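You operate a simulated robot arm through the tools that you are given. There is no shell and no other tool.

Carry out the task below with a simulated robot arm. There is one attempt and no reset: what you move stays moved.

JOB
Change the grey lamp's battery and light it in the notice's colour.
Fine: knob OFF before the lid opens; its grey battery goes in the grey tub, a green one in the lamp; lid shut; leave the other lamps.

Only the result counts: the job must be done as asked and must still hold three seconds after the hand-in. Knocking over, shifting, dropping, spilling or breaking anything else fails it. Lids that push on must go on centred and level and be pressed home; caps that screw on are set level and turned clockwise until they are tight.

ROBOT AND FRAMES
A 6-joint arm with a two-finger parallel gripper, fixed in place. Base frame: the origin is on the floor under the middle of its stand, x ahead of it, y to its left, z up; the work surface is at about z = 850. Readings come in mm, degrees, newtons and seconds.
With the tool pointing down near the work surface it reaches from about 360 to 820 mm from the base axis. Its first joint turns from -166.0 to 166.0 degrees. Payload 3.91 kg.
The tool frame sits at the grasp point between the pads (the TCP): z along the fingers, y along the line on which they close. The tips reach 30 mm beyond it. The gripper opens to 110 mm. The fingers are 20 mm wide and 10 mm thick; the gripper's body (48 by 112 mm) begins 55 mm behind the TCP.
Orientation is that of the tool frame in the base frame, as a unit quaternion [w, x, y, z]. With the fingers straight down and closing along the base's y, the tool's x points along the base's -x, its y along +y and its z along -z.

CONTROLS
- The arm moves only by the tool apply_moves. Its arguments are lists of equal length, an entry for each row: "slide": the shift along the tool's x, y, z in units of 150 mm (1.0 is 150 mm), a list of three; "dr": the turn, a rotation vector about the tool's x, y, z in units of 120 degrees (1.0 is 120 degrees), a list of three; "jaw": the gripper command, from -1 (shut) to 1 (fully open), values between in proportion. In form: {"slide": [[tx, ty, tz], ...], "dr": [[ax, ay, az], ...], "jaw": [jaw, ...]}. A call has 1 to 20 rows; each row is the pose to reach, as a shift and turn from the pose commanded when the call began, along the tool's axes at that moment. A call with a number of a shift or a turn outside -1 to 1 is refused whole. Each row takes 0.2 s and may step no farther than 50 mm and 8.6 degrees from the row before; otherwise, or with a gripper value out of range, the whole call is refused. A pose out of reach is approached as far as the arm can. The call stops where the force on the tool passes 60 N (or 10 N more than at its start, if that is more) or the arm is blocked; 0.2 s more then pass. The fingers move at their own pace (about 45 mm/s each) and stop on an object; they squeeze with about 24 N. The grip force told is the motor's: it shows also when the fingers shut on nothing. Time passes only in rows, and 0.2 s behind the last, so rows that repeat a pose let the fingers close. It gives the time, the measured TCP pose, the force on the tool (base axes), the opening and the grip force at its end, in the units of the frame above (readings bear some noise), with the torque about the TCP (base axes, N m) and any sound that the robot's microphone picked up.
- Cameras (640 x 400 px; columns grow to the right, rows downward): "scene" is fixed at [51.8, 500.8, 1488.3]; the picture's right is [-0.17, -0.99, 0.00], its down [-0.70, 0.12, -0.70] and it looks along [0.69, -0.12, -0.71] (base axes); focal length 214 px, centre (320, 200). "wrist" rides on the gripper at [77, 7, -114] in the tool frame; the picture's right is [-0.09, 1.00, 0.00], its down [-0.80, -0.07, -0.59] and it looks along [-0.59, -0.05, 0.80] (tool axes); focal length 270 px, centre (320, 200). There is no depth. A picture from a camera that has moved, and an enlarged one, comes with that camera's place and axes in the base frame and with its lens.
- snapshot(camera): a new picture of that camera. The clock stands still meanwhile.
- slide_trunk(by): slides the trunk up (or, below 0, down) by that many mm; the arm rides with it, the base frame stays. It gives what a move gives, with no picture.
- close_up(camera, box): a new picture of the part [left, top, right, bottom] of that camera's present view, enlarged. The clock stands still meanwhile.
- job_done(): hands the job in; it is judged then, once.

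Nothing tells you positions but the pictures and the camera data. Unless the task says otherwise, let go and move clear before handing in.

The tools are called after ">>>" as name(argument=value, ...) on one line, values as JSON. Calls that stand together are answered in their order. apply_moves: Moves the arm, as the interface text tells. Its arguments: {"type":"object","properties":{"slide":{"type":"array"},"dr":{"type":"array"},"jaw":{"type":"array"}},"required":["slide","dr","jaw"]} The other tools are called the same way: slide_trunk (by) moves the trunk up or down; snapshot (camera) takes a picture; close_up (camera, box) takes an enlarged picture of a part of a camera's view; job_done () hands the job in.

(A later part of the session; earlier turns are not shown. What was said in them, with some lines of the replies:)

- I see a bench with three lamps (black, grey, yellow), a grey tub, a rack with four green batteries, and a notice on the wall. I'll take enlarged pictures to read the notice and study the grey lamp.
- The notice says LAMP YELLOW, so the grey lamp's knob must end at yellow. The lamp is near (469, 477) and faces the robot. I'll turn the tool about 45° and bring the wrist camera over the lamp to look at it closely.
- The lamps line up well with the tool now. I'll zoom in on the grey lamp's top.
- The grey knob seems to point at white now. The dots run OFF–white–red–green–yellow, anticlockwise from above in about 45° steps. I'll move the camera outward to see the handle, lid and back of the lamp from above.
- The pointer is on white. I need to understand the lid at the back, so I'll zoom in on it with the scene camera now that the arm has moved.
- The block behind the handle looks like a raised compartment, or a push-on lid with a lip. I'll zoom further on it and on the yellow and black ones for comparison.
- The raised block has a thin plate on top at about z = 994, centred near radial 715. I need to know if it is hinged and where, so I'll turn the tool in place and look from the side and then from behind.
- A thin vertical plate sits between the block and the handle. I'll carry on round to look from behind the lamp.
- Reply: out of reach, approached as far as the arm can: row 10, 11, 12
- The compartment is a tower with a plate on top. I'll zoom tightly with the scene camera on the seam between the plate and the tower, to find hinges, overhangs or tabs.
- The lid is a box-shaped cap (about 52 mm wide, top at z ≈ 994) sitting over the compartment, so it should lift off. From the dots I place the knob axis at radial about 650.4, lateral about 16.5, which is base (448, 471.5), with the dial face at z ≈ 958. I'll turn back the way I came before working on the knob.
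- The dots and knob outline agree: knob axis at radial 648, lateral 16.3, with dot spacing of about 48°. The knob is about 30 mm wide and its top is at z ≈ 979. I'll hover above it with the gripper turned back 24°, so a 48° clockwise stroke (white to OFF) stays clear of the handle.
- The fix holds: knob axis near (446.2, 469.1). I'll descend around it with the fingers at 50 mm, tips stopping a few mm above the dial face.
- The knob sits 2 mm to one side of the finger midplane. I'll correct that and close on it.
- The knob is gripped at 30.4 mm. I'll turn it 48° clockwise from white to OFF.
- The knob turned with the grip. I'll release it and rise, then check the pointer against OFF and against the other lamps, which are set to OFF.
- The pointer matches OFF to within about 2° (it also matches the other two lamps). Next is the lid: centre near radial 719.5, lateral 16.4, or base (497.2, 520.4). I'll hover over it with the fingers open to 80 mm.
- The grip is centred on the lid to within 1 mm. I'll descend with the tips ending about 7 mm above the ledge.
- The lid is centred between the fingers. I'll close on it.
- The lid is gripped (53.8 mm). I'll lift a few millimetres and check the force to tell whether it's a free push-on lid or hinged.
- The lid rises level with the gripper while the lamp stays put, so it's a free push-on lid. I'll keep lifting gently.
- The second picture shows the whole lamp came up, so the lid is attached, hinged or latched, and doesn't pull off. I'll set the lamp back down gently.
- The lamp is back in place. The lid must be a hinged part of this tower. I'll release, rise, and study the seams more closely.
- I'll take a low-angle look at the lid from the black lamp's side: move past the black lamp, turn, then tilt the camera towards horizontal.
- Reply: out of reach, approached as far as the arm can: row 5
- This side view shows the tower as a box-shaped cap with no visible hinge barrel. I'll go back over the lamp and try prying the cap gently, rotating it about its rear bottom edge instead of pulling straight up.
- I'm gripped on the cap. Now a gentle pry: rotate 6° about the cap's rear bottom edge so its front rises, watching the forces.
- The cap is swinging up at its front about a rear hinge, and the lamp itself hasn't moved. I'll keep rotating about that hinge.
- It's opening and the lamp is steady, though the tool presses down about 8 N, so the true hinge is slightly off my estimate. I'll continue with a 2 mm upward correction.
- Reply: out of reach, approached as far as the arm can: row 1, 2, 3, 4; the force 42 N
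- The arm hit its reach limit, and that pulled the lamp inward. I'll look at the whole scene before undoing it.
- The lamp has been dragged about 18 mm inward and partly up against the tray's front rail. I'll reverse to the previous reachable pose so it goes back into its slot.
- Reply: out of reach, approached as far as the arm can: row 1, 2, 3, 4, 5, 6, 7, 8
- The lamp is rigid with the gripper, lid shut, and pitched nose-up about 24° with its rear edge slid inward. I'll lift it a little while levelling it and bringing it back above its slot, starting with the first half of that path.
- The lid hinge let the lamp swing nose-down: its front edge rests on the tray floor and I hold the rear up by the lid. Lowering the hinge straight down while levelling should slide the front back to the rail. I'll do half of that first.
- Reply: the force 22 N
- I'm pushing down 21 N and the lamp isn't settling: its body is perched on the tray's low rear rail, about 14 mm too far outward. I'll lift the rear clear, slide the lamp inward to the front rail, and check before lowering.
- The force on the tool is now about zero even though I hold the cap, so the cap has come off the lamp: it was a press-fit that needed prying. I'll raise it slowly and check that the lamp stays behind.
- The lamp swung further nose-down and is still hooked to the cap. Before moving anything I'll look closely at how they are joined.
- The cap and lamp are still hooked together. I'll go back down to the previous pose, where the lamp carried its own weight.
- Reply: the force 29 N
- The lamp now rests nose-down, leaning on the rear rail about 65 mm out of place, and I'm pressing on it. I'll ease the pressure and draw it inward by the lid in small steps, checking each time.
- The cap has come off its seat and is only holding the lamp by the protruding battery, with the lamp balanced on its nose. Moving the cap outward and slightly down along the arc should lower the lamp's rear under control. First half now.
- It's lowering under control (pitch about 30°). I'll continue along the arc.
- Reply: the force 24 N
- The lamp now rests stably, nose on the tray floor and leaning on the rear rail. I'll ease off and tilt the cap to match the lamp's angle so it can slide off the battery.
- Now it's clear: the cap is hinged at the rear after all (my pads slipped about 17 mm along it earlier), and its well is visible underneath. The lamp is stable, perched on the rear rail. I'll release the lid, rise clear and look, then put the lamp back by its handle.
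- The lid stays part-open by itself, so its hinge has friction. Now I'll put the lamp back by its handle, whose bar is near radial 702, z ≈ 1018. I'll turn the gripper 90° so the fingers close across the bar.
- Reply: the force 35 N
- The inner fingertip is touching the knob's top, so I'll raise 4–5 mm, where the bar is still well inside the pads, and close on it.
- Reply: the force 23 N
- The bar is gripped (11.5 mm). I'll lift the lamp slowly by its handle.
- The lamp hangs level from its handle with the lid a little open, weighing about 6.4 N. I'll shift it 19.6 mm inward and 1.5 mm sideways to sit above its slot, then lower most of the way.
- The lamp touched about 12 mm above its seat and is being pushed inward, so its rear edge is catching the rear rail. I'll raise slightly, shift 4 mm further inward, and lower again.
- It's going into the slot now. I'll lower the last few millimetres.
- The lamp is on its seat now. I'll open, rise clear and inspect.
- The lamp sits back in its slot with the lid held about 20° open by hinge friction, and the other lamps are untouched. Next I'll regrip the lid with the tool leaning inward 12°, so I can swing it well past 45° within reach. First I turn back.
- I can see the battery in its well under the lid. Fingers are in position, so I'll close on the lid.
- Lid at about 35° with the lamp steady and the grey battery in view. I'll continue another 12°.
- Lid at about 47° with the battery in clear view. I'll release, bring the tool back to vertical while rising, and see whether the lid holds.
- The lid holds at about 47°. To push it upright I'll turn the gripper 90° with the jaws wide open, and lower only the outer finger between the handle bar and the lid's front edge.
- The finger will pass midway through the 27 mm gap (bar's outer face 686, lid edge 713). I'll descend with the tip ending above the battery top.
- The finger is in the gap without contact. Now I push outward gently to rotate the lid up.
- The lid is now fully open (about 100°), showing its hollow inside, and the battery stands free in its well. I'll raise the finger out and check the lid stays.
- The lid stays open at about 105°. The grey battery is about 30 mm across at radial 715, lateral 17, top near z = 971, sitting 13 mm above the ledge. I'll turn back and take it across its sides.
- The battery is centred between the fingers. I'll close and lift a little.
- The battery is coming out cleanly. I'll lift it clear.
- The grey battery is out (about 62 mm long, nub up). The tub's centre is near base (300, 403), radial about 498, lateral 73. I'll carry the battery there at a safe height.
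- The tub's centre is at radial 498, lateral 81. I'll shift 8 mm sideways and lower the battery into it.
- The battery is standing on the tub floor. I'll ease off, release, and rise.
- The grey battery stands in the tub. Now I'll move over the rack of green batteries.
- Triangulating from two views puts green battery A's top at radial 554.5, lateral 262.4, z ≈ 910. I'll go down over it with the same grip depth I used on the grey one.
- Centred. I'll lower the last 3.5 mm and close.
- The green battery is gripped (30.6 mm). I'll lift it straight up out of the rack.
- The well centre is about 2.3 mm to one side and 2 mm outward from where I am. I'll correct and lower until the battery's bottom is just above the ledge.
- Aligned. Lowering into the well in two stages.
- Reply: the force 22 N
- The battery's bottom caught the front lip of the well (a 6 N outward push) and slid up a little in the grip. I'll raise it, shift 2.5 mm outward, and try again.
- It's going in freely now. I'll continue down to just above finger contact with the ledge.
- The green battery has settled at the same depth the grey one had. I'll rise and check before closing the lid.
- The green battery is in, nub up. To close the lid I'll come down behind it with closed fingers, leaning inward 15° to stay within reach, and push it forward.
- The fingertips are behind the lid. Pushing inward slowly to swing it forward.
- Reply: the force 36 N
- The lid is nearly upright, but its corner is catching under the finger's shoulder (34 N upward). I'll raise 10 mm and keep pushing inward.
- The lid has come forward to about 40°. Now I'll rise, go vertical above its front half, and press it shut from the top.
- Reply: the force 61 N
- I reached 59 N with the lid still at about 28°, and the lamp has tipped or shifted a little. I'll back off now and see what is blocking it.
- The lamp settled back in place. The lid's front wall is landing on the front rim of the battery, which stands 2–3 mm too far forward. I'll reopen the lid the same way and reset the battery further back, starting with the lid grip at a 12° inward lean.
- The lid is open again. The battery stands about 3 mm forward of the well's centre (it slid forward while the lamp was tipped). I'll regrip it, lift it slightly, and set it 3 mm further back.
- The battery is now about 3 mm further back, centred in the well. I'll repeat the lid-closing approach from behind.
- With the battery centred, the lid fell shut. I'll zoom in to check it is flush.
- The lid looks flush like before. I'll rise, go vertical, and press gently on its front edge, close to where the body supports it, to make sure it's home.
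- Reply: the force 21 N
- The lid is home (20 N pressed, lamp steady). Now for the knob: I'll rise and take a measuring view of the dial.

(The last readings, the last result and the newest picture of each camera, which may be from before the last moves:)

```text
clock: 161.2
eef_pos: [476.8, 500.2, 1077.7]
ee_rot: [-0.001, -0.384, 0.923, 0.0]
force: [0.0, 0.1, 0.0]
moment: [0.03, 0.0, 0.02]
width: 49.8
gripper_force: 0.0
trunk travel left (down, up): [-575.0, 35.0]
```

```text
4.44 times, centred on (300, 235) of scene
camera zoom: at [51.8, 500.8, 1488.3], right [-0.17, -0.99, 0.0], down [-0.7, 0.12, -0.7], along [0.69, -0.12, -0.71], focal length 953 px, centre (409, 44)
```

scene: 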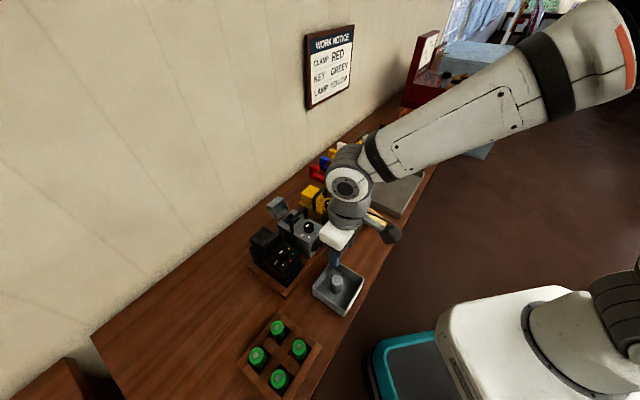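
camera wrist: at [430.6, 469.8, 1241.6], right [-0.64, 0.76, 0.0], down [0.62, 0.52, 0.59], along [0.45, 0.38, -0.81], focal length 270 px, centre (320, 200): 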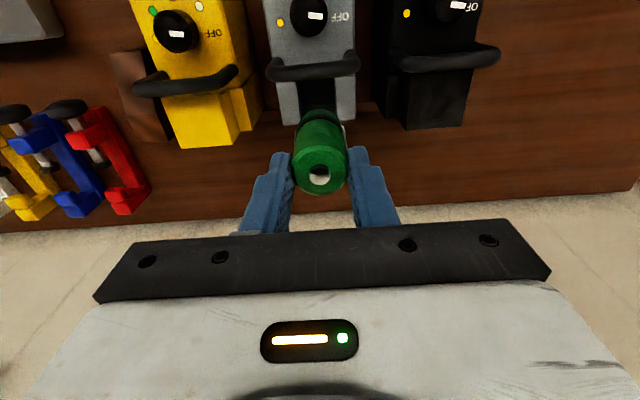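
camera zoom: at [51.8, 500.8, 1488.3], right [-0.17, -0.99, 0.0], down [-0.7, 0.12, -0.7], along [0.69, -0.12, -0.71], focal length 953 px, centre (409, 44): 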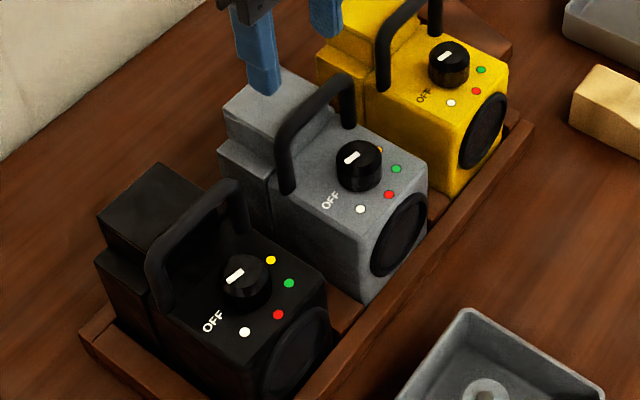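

The dial gives the knob axis at radial 646, lateral 17, with the pointer at OFF. I need about 197° anticlockwise to reach yellow, which I'll do in four strokes of about 49° clear of the handle. First I position above with the gripper turned +25°.

>>> apply_moves(slide=[[0.075, 0.001, 0], [0.15, 0.002, 0], [0.225, 0.003, 0], [0.2993, 0.004, 0], [0.2993, 0.004, 0]], dr=[[0, 0, 0.05], [0, 0, 0.1], [0, 0, 0.155], [0, 0, 0.206], [0, 0, 0.206]], jaw=[-0.09, -0.09, -0.09, -0.09, -0.09])

>>> apply_moves(slide=[[0, 0, 0.12], [0, 0, 0.24], [0, 0, 0.36], [0, 0, 0.46], [0, 0, 0.53], [0, 0, 0.555]], dr=[[0, 0, 0], [0, 0, 0], [0, 0, 0], [0, 0, 0], [0, 0, 0], [0, 0, 0]], jaw=[-0.09, -0.09, -0.09, -0.09, -0.09, -0.09])

>>> close_up(camera="wrist", box=[240, 110, 400, 230])

```text
clock: 162.4
eef_pos: [443.4, 469.9, 1079.6]
ee_rot: [-0.001, -0.177, 0.984, 0.0]
force: [-1.2, 0.0, -0.5]
moment: [-0.01, 0.0, -0.01]
width: 50.0
gripper_force: 0.0
trunk travel left (down, up): [-575.0, 35.0]
```

```text
clock: 163.8
eef_pos: [443.4, 469.4, 995.4]
ee_rot: [-0.001, -0.178, 0.984, 0.0]
force: [0.7, -0.6, 0.0]
moment: [-0.02, 0.05, 0.05]
width: 50.1
gripper_force: 0.1
trunk travel left (down, up): [-575.0, 35.0]
```

```text
3.33 times, centred on (320, 170) of wrist
camera zoom: at [369.1, 449.1, 1109.1], right [-0.27, 0.96, 0.0], down [0.78, 0.21, 0.59], along [0.57, 0.16, -0.81], focal length 901 px, centre (320, 300)
```

zoom: 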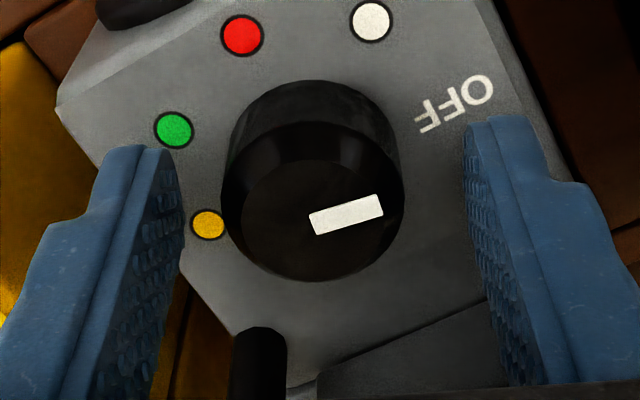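

>>> apply_moves(slide=[[0, -0.0077, 0.0167], [0, -0.0077, 0.0167], [0, -0.0077, 0.0167], [0, -0.0077, 0.0167]], dr=[[0, 0, 0], [0, 0, 0], [0, 0, 0], [0, 0, 0]], jaw=[-0.2, -0.5, -1, -1])

>>> apply_moves(slide=[[0, 0, 0], [0, 0, 0], [0, 0, 0], [0, 0, 0], [0, 0, 0], [0, 0, 0], [0, 0, 0], [0, 0, 0]], dr=[[0, 0, -0.0513], [0, 0, -0.1026], [0, 0, -0.1539], [0, 0, -0.2052], [0, 0, -0.2565], [0, 0, -0.3078], [0, 0, -0.3591], [0, 0, -0.4104]], jaw=[-1, -1, -1, -1, -1, -1, -1, -1])

>>> close_up(camera="wrist", box=[240, 110, 400, 230])

>>> close_up(camera="scene", box=[255, 190, 345, 280])

```text
clock: 164.8
eef_pos: [444.7, 467.7, 993.3]
ee_rot: [-0.001, -0.178, 0.984, 0.0]
force: [1.2, 0.5, 0.0]
moment: [-0.21, -0.17, 0.03]
width: 30.1
gripper_force: 23.6
trunk travel left (down, up): [-575.0, 35.0]
```

```text
clock: 166.6
eef_pos: [444.5, 468.1, 993.9]
ee_rot: [-0.001, -0.572, 0.82, 0.001]
force: [1.6, 2.9, 2.4]
moment: [-0.04, -0.27, 0.02]
width: 30.0
gripper_force: 24.2
trunk travel left (down, up): [-575.0, 35.0]
```

```text
3.33 times, centred on (320, 170) of wrist
camera zoom: at [410.8, 398.8, 1106.6], right [-0.9, 0.43, 0.0], down [0.34, 0.73, 0.59], along [0.25, 0.54, -0.8], focal length 901 px, centre (320, 300)
```

zoom: 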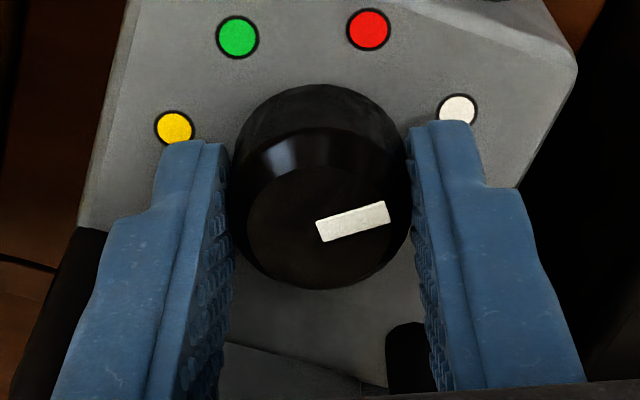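

```text
4.44 times, centred on (300, 235) of scene
camera zoom: at [51.8, 500.8, 1488.3], right [-0.17, -0.99, 0.0], down [-0.7, 0.12, -0.7], along [0.69, -0.12, -0.71], focal length 953 px, centre (409, 44)
```

zoom: 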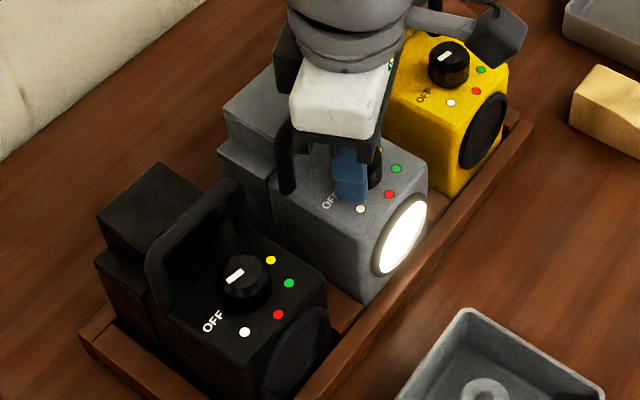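

The lamp lights white at this position, so the new battery and the shut lid both work. I'll regrip and continue to red.

>>> apply_moves(slide=[[0, 0, 0], [0, 0, 0], [0, 0, 0], [0, 0, 0], [0, 0, 0], [0, 0, 0], [0, 0, 0], [0, 0, 0], [0, 0, 0], [0, 0, 0], [0, 0, 0], [0, 0, 0], [0, 0, 0], [0, 0, 0]], dr=[[0, 0, 0], [0, 0, 0], [0, 0, 0.0586], [0, 0, 0.1173], [0, 0, 0.1759], [0, 0, 0.2345], [0, 0, 0.2931], [0, 0, 0.3518], [0, 0, 0.4104], [0, 0, 0.4104], [0, 0, 0.4104], [0, 0, 0.4104], [0, 0, 0.4104], [0, 0, 0.4104]], jaw=[-0.22, -0.22, -0.22, -0.22, -0.22, -0.22, -0.22, -0.22, -0.22, -0.22, -0.5, -1, -1, -1])

>>> apply_moves(slide=[[0, 0, 0], [0, 0, 0], [0, 0, 0], [0, 0, 0], [0, 0, 0], [0, 0, 0], [0, 0, 0], [0, 0, 0]], dr=[[0, 0, -0.0513], [0, 0, -0.1026], [0, 0, -0.1539], [0, 0, -0.2052], [0, 0, -0.2565], [0, 0, -0.3078], [0, 0, -0.3591], [0, 0, -0.4104]], jaw=[-1, -1, -1, -1, -1, -1, -1, -1])

>>> close_up(camera="wrist", box=[240, 110, 400, 230])

>>> close_up(camera="scene", box=[255, 190, 345, 280])

```text
clock: 169.6
eef_pos: [444.5, 467.9, 993.2]
ee_rot: [-0.001, -0.177, 0.984, 0.0]
force: [0.1, 0.1, 0.3]
moment: [-0.3, -0.13, 0.0]
width: 30.4
gripper_force: 24.1
trunk travel left (down, up): [-575.0, 35.0]
```

```text
clock: 171.4
eef_pos: [444.2, 468.5, 992.0]
ee_rot: [-0.001, -0.572, 0.82, 0.0]
force: [-0.8, -0.6, 0.7]
moment: [-0.23, -0.19, 0.01]
width: 30.3
gripper_force: 23.8
trunk travel left (down, up): [-575.0, 35.0]
```

```text
3.33 times, centred on (320, 170) of wrist
camera zoom: at [410.5, 398.7, 1106.7], right [-0.9, 0.43, 0.0], down [0.34, 0.73, 0.59], along [0.25, 0.54, -0.8], focal length 901 px, centre (320, 300)
```

zoom: 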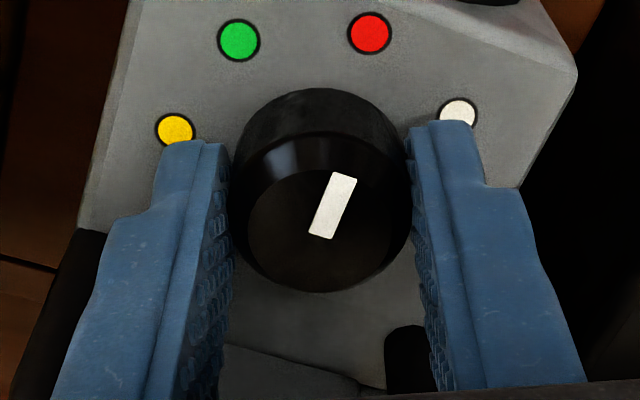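

```text
4.44 times, centred on (300, 235) of scene
camera zoom: at [51.8, 500.8, 1488.3], right [-0.17, -0.99, 0.0], down [-0.7, 0.12, -0.7], along [0.69, -0.12, -0.71], focal length 953 px, centre (409, 44)
```

zoom: 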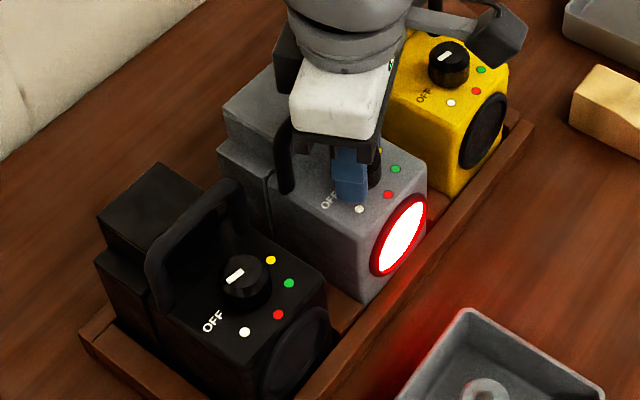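

Red now. Continuing to green with the same regrip and stroke.

>>> apply_moves(slide=[[0, 0, 0], [0, 0, 0], [0, 0, 0], [0, 0, 0], [0, 0, 0], [0, 0, 0], [0, 0, 0], [0, 0, 0], [0, 0, 0], [0, 0, 0], [0, 0, 0], [0, 0, 0], [0, 0, 0], [0, 0, 0]], dr=[[0, 0, 0], [0, 0, 0], [0, 0, 0.0586], [0, 0, 0.1173], [0, 0, 0.1759], [0, 0, 0.2345], [0, 0, 0.2931], [0, 0, 0.3518], [0, 0, 0.4104], [0, 0, 0.4104], [0, 0, 0.4104], [0, 0, 0.4104], [0, 0, 0.4104], [0, 0, 0.4104]], jaw=[-0.22, -0.22, -0.22, -0.22, -0.22, -0.22, -0.22, -0.22, -0.22, -0.22, -0.5, -1, -1, -1])

>>> apply_moves(slide=[[0, 0, 0], [0, 0, 0], [0, 0, 0], [0, 0, 0], [0, 0, 0], [0, 0, 0], [0, 0, 0], [0, 0, 0]], dr=[[0, 0, -0.0513], [0, 0, -0.1026], [0, 0, -0.1539], [0, 0, -0.2052], [0, 0, -0.2565], [0, 0, -0.3078], [0, 0, -0.3591], [0, 0, -0.4104]], jaw=[-1, -1, -1, -1, -1, -1, -1, -1])

>>> close_up(camera="wrist", box=[240, 110, 400, 230])

>>> close_up(camera="scene", box=[255, 190, 345, 280])

```text
clock: 174.4
eef_pos: [444.7, 467.7, 993.8]
ee_rot: [-0.001, -0.178, 0.984, 0.001]
force: [0.4, 1.7, 2.1]
moment: [-0.22, -0.05, 0.03]
width: 30.1
gripper_force: 24.3
trunk travel left (down, up): [-575.0, 35.0]
```

```text
clock: 176.2
eef_pos: [444.5, 467.7, 993.6]
ee_rot: [-0.001, -0.572, 0.82, 0.001]
force: [-1.4, 1.9, 2.0]
moment: [0.05, -0.22, -0.01]
width: 29.9
gripper_force: 23.7
trunk travel left (down, up): [-575.0, 35.0]
```

```text
3.33 times, centred on (320, 170) of wrist
camera zoom: at [410.8, 398.6, 1106.9], right [-0.9, 0.43, 0.0], down [0.34, 0.73, 0.59], along [0.25, 0.54, -0.8], focal length 901 px, centre (320, 300)
```

zoom: 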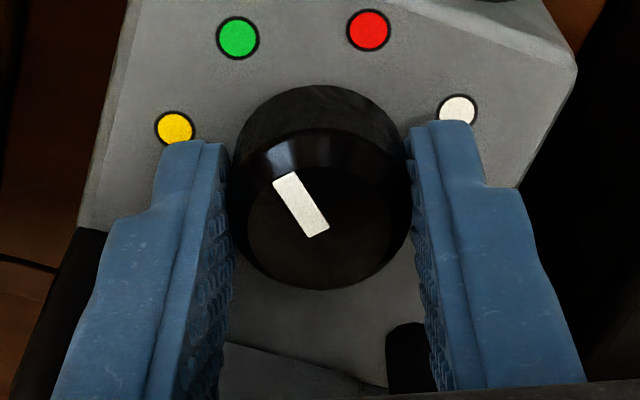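

```text
4.44 times, centred on (300, 235) of scene
camera zoom: at [51.8, 500.8, 1488.3], right [-0.17, -0.99, 0.0], down [-0.7, 0.12, -0.7], along [0.69, -0.12, -0.71], focal length 953 px, centre (409, 44)
```

zoom: 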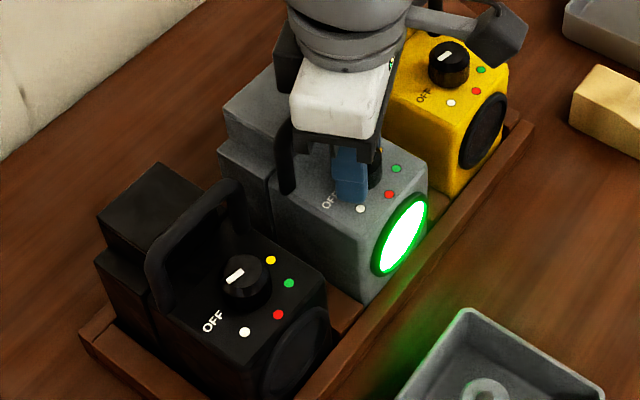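

Green now. The last stroke goes to yellow.

>>> apply_moves(slide=[[0, 0, 0], [0, 0, 0], [0, 0, 0], [0, 0, 0], [0, 0, 0], [0, 0, 0], [0, 0, 0], [0, 0, 0], [0, 0, 0], [0, 0, 0], [0, 0, 0], [0, 0, 0], [0, 0, 0], [0, 0, 0]], dr=[[0, 0, 0], [0, 0, 0], [0, 0, 0.0586], [0, 0, 0.1173], [0, 0, 0.1759], [0, 0, 0.2345], [0, 0, 0.2931], [0, 0, 0.3518], [0, 0, 0.4104], [0, 0, 0.4104], [0, 0, 0.4104], [0, 0, 0.4104], [0, 0, 0.4104], [0, 0, 0.4104]], jaw=[-0.22, -0.22, -0.22, -0.22, -0.22, -0.22, -0.22, -0.22, -0.22, -0.22, -0.5, -1, -1, -1])

>>> apply_moves(slide=[[0, 0, 0], [0, 0, 0], [0, 0, 0], [0, 0, 0], [0, 0, 0], [0, 0, 0], [0, 0, 0], [0, 0, 0]], dr=[[0, 0, -0.0513], [0, 0, -0.1026], [0, 0, -0.1539], [0, 0, -0.2052], [0, 0, -0.2565], [0, 0, -0.3078], [0, 0, -0.3591], [0, 0, -0.4104]], jaw=[-1, -1, -1, -1, -1, -1, -1, -1])

>>> close_up(camera="wrist", box=[240, 110, 400, 230])

>>> close_up(camera="scene", box=[255, 190, 345, 280])

```text
clock: 179.2
eef_pos: [444.7, 467.2, 992.8]
ee_rot: [-0.001, -0.178, 0.984, 0.0]
force: [-0.6, 1.3, 0.9]
moment: [-0.26, -0.07, 0.01]
width: 30.4
gripper_force: 24.0
trunk travel left (down, up): [-575.0, 35.0]
```

```text
clock: 181.0
eef_pos: [444.9, 467.1, 993.3]
ee_rot: [-0.001, -0.571, 0.821, 0.001]
force: [-0.3, 1.4, 2.2]
moment: [-0.03, -0.29, 0.0]
width: 30.0
gripper_force: 24.0
trunk travel left (down, up): [-575.0, 35.0]
```

```text
3.33 times, centred on (320, 170) of wrist
camera zoom: at [410.7, 398.6, 1106.8], right [-0.9, 0.43, 0.0], down [0.34, 0.73, 0.59], along [0.25, 0.54, -0.8], focal length 901 px, centre (320, 300)
```

zoom: 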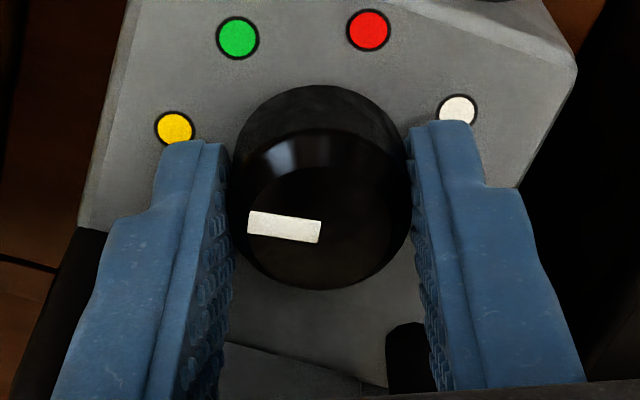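

```text
4.44 times, centred on (300, 235) of scene
camera zoom: at [51.8, 500.8, 1488.3], right [-0.17, -0.99, 0.0], down [-0.7, 0.12, -0.7], along [0.69, -0.12, -0.71], focal length 953 px, centre (409, 44)
```

zoom: 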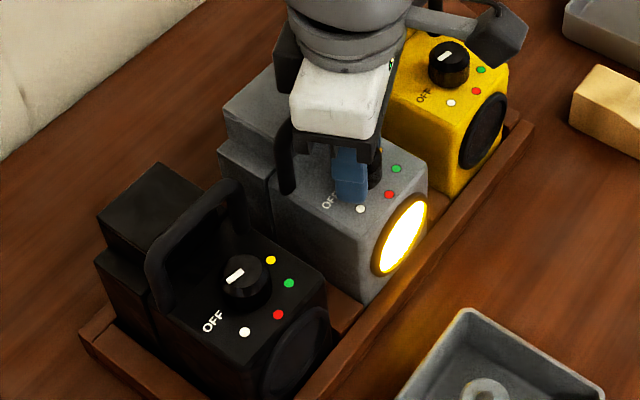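

The lamp now shines yellow. I'll release, rise clear, and check the pointer, lid and surroundings.

>>> apply_moves(slide=[[0, 0, 0], [0, 0, 0], [0, 0, -0.1], [0, 0, -0.25], [0, 0, -0.4], [0, 0, -0.6], [0, 0, -0.8]], dr=[[0, 0, 0], [0, 0, 0], [0, 0, 0], [0, 0, 0], [0, 0, 0], [0, 0, 0], [0, 0, 0]], jaw=[-0.2, -0.15, -0.15, -0.15, -0.15, -0.15, -0.15])

>>> close_up(camera="wrist", box=[260, 50, 380, 150])

>>> close_up(camera="scene", box=[255, 190, 345, 280])

>>> snapshot(camera="scene")

```text
clock: 182.6
eef_pos: [444.5, 467.2, 1112.5]
ee_rot: [0.0, -0.571, 0.821, 0.001]
force: [0.7, -0.2, 0.4]
moment: [0.01, 0.02, 0.0]
width: 46.6
gripper_force: 0.1
trunk travel left (down, up): [-575.0, 35.0]
```

```text
4.00 times, centred on (320, 100) of wrist
camera zoom: at [410.3, 398.0, 1227.6], right [-0.9, 0.43, 0.0], down [0.34, 0.73, 0.59], along [0.25, 0.54, -0.8], focal length 1081 px, centre (320, 600)
```

zoom: 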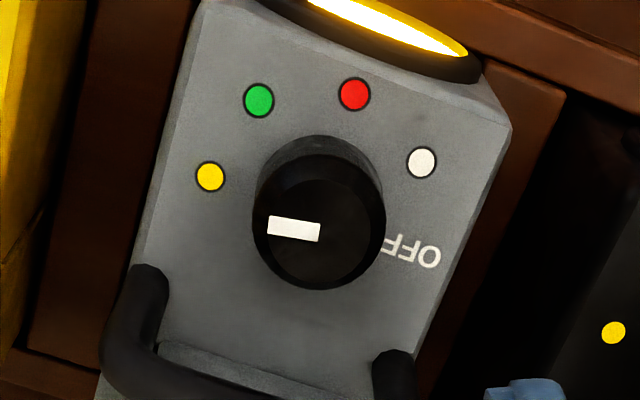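

```text
4.44 times, centred on (300, 235) of scene
camera zoom: at [51.8, 500.8, 1488.3], right [-0.17, -0.99, 0.0], down [-0.7, 0.12, -0.7], along [0.69, -0.12, -0.71], focal length 953 px, centre (409, 44)
```

zoom: 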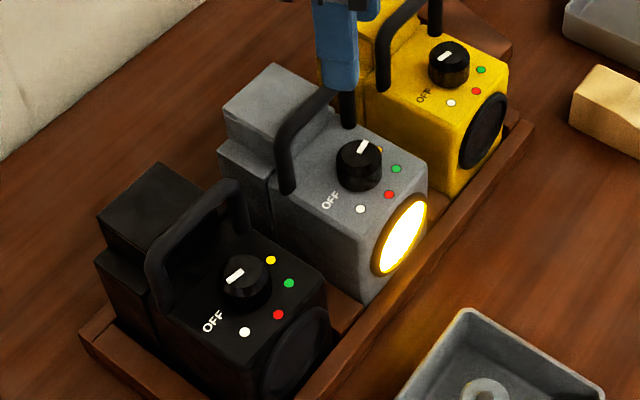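

```text
taken
```

scene: 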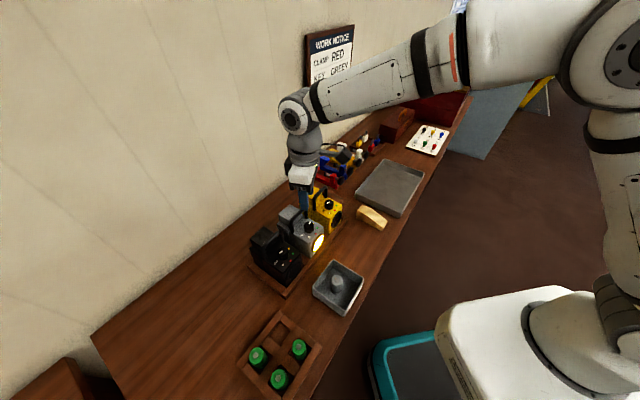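

Lit yellow, and the lid looks flush. I'll move the arm well clear and take final checks of the lid, knob and tub.

>>> apply_moves(slide=[[0.1, 0, -0.1], [0.25, 0, -0.2], [0.45, 0, -0.3], [0.65, 0, -0.4], [0.85, 0, -0.45]], dr=[[0, 0, 0.05], [0, 0, 0.1], [0, 0, 0.15], [0, 0, 0.205], [0, 0, 0.205]], jaw=[-0.1, 0, 0, 0, 0])

>>> close_up(camera="scene", box=[275, 195, 315, 235])

>>> close_up(camera="scene", box=[280, 202, 300, 222])

>>> close_up(camera="wrist", box=[250, 80, 410, 230])

>>> close_up(camera="scene", box=[240, 180, 400, 400])

```text
clock: 183.8
eef_pos: [399.4, 348.0, 1180.6]
ee_rot: [0.0, -0.382, 0.924, 0.001]
force: [-0.2, 0.4, 0.0]
moment: [0.02, -0.02, -0.02]
width: 55.0
gripper_force: 0.0
trunk travel left (down, up): [-575.0, 35.0]
```

```text
10.00 times, centred on (295, 215) of scene
camera zoom: at [51.8, 500.8, 1488.3], right [-0.17, -0.99, 0.0], down [-0.7, 0.12, -0.7], along [0.69, -0.12, -0.71], focal length 2145 px, centre (570, 50)
```

zoom: 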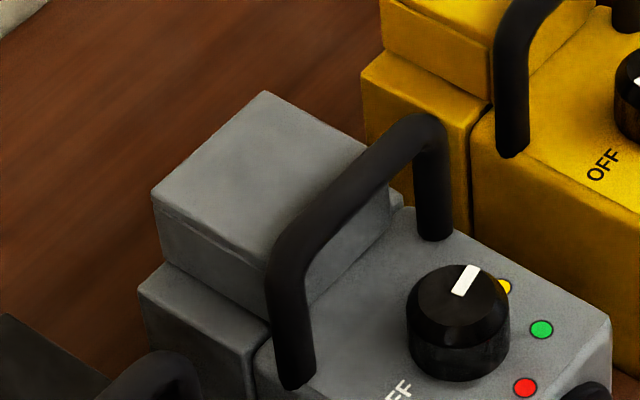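

```text
16.00 times, centred on (290, 212) of scene
camera zoom: at [51.8, 500.8, 1488.3], right [-0.17, -0.99, 0.0], down [-0.7, 0.12, -0.7], along [0.69, -0.12, -0.71], focal length 3432 px, centre (800, 8)
```

zoom: 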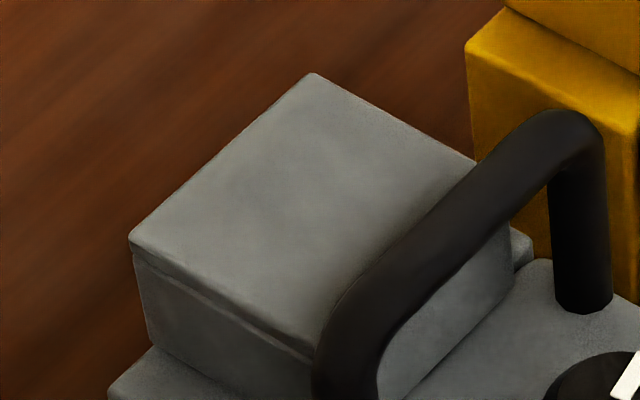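

```text
2.67 times, centred on (330, 155) of wrist
camera zoom: at [339.7, 298.4, 1294.9], right [-0.64, 0.77, 0.0], down [0.62, 0.52, 0.59], along [0.45, 0.38, -0.8], focal length 721 px, centre (293, 320)
```

zoom: 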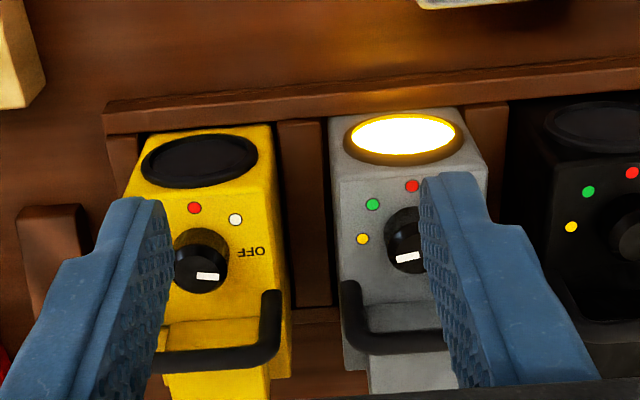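

```text
1.82 times, centred on (320, 290) of scene
camera zoom: at [51.8, 500.8, 1488.3], right [-0.17, -0.99, 0.0], down [-0.7, 0.12, -0.7], along [0.69, -0.12, -0.71], focal length 390 px, centre (320, 36)
```

zoom: 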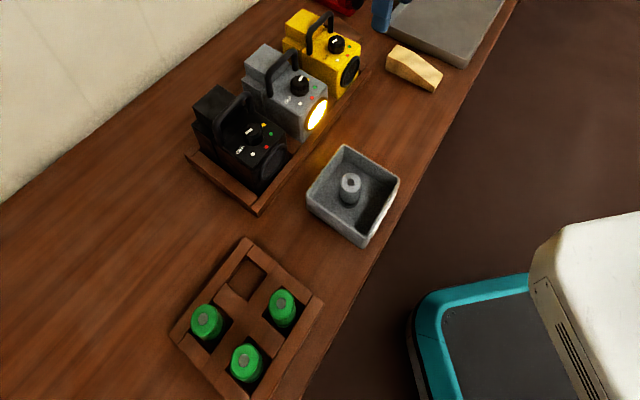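

The grey lamp is lit yellow with its lid shut flush. The grey battery stands in the tub and a green one is in the lamp. The other lamps haven't moved, and the arm is clear, so I'm handing in.

>>> job_done()

```text
The job is handed in.
```

The grey lamp now has a green battery and is lit yellow, the colour the notice gives for the lamp, and I have handed the job in. I haven't been told the result.

- **Order:** I turned the knob from white to OFF before touching the lid.
- **Batteries:** the old grey battery stands upright in the grey tub. The green one is in the lamp, nub up.
- **Lid:** it is shut and was pressed down with about 20 N. In the close-ups it sits flush, as it did at the start.
- **Knob:** it points at the yellow dot to within a few degrees.

**The grey lamp moved during the work.** While I was opening the lid, the arm reached its limit and dragged the lamp partly out of its slot, tipping it. I put it back by its handle, and it now sits about 2 mm further forward than at the start.

The black and yellow lamps look unmoved in the pictures.
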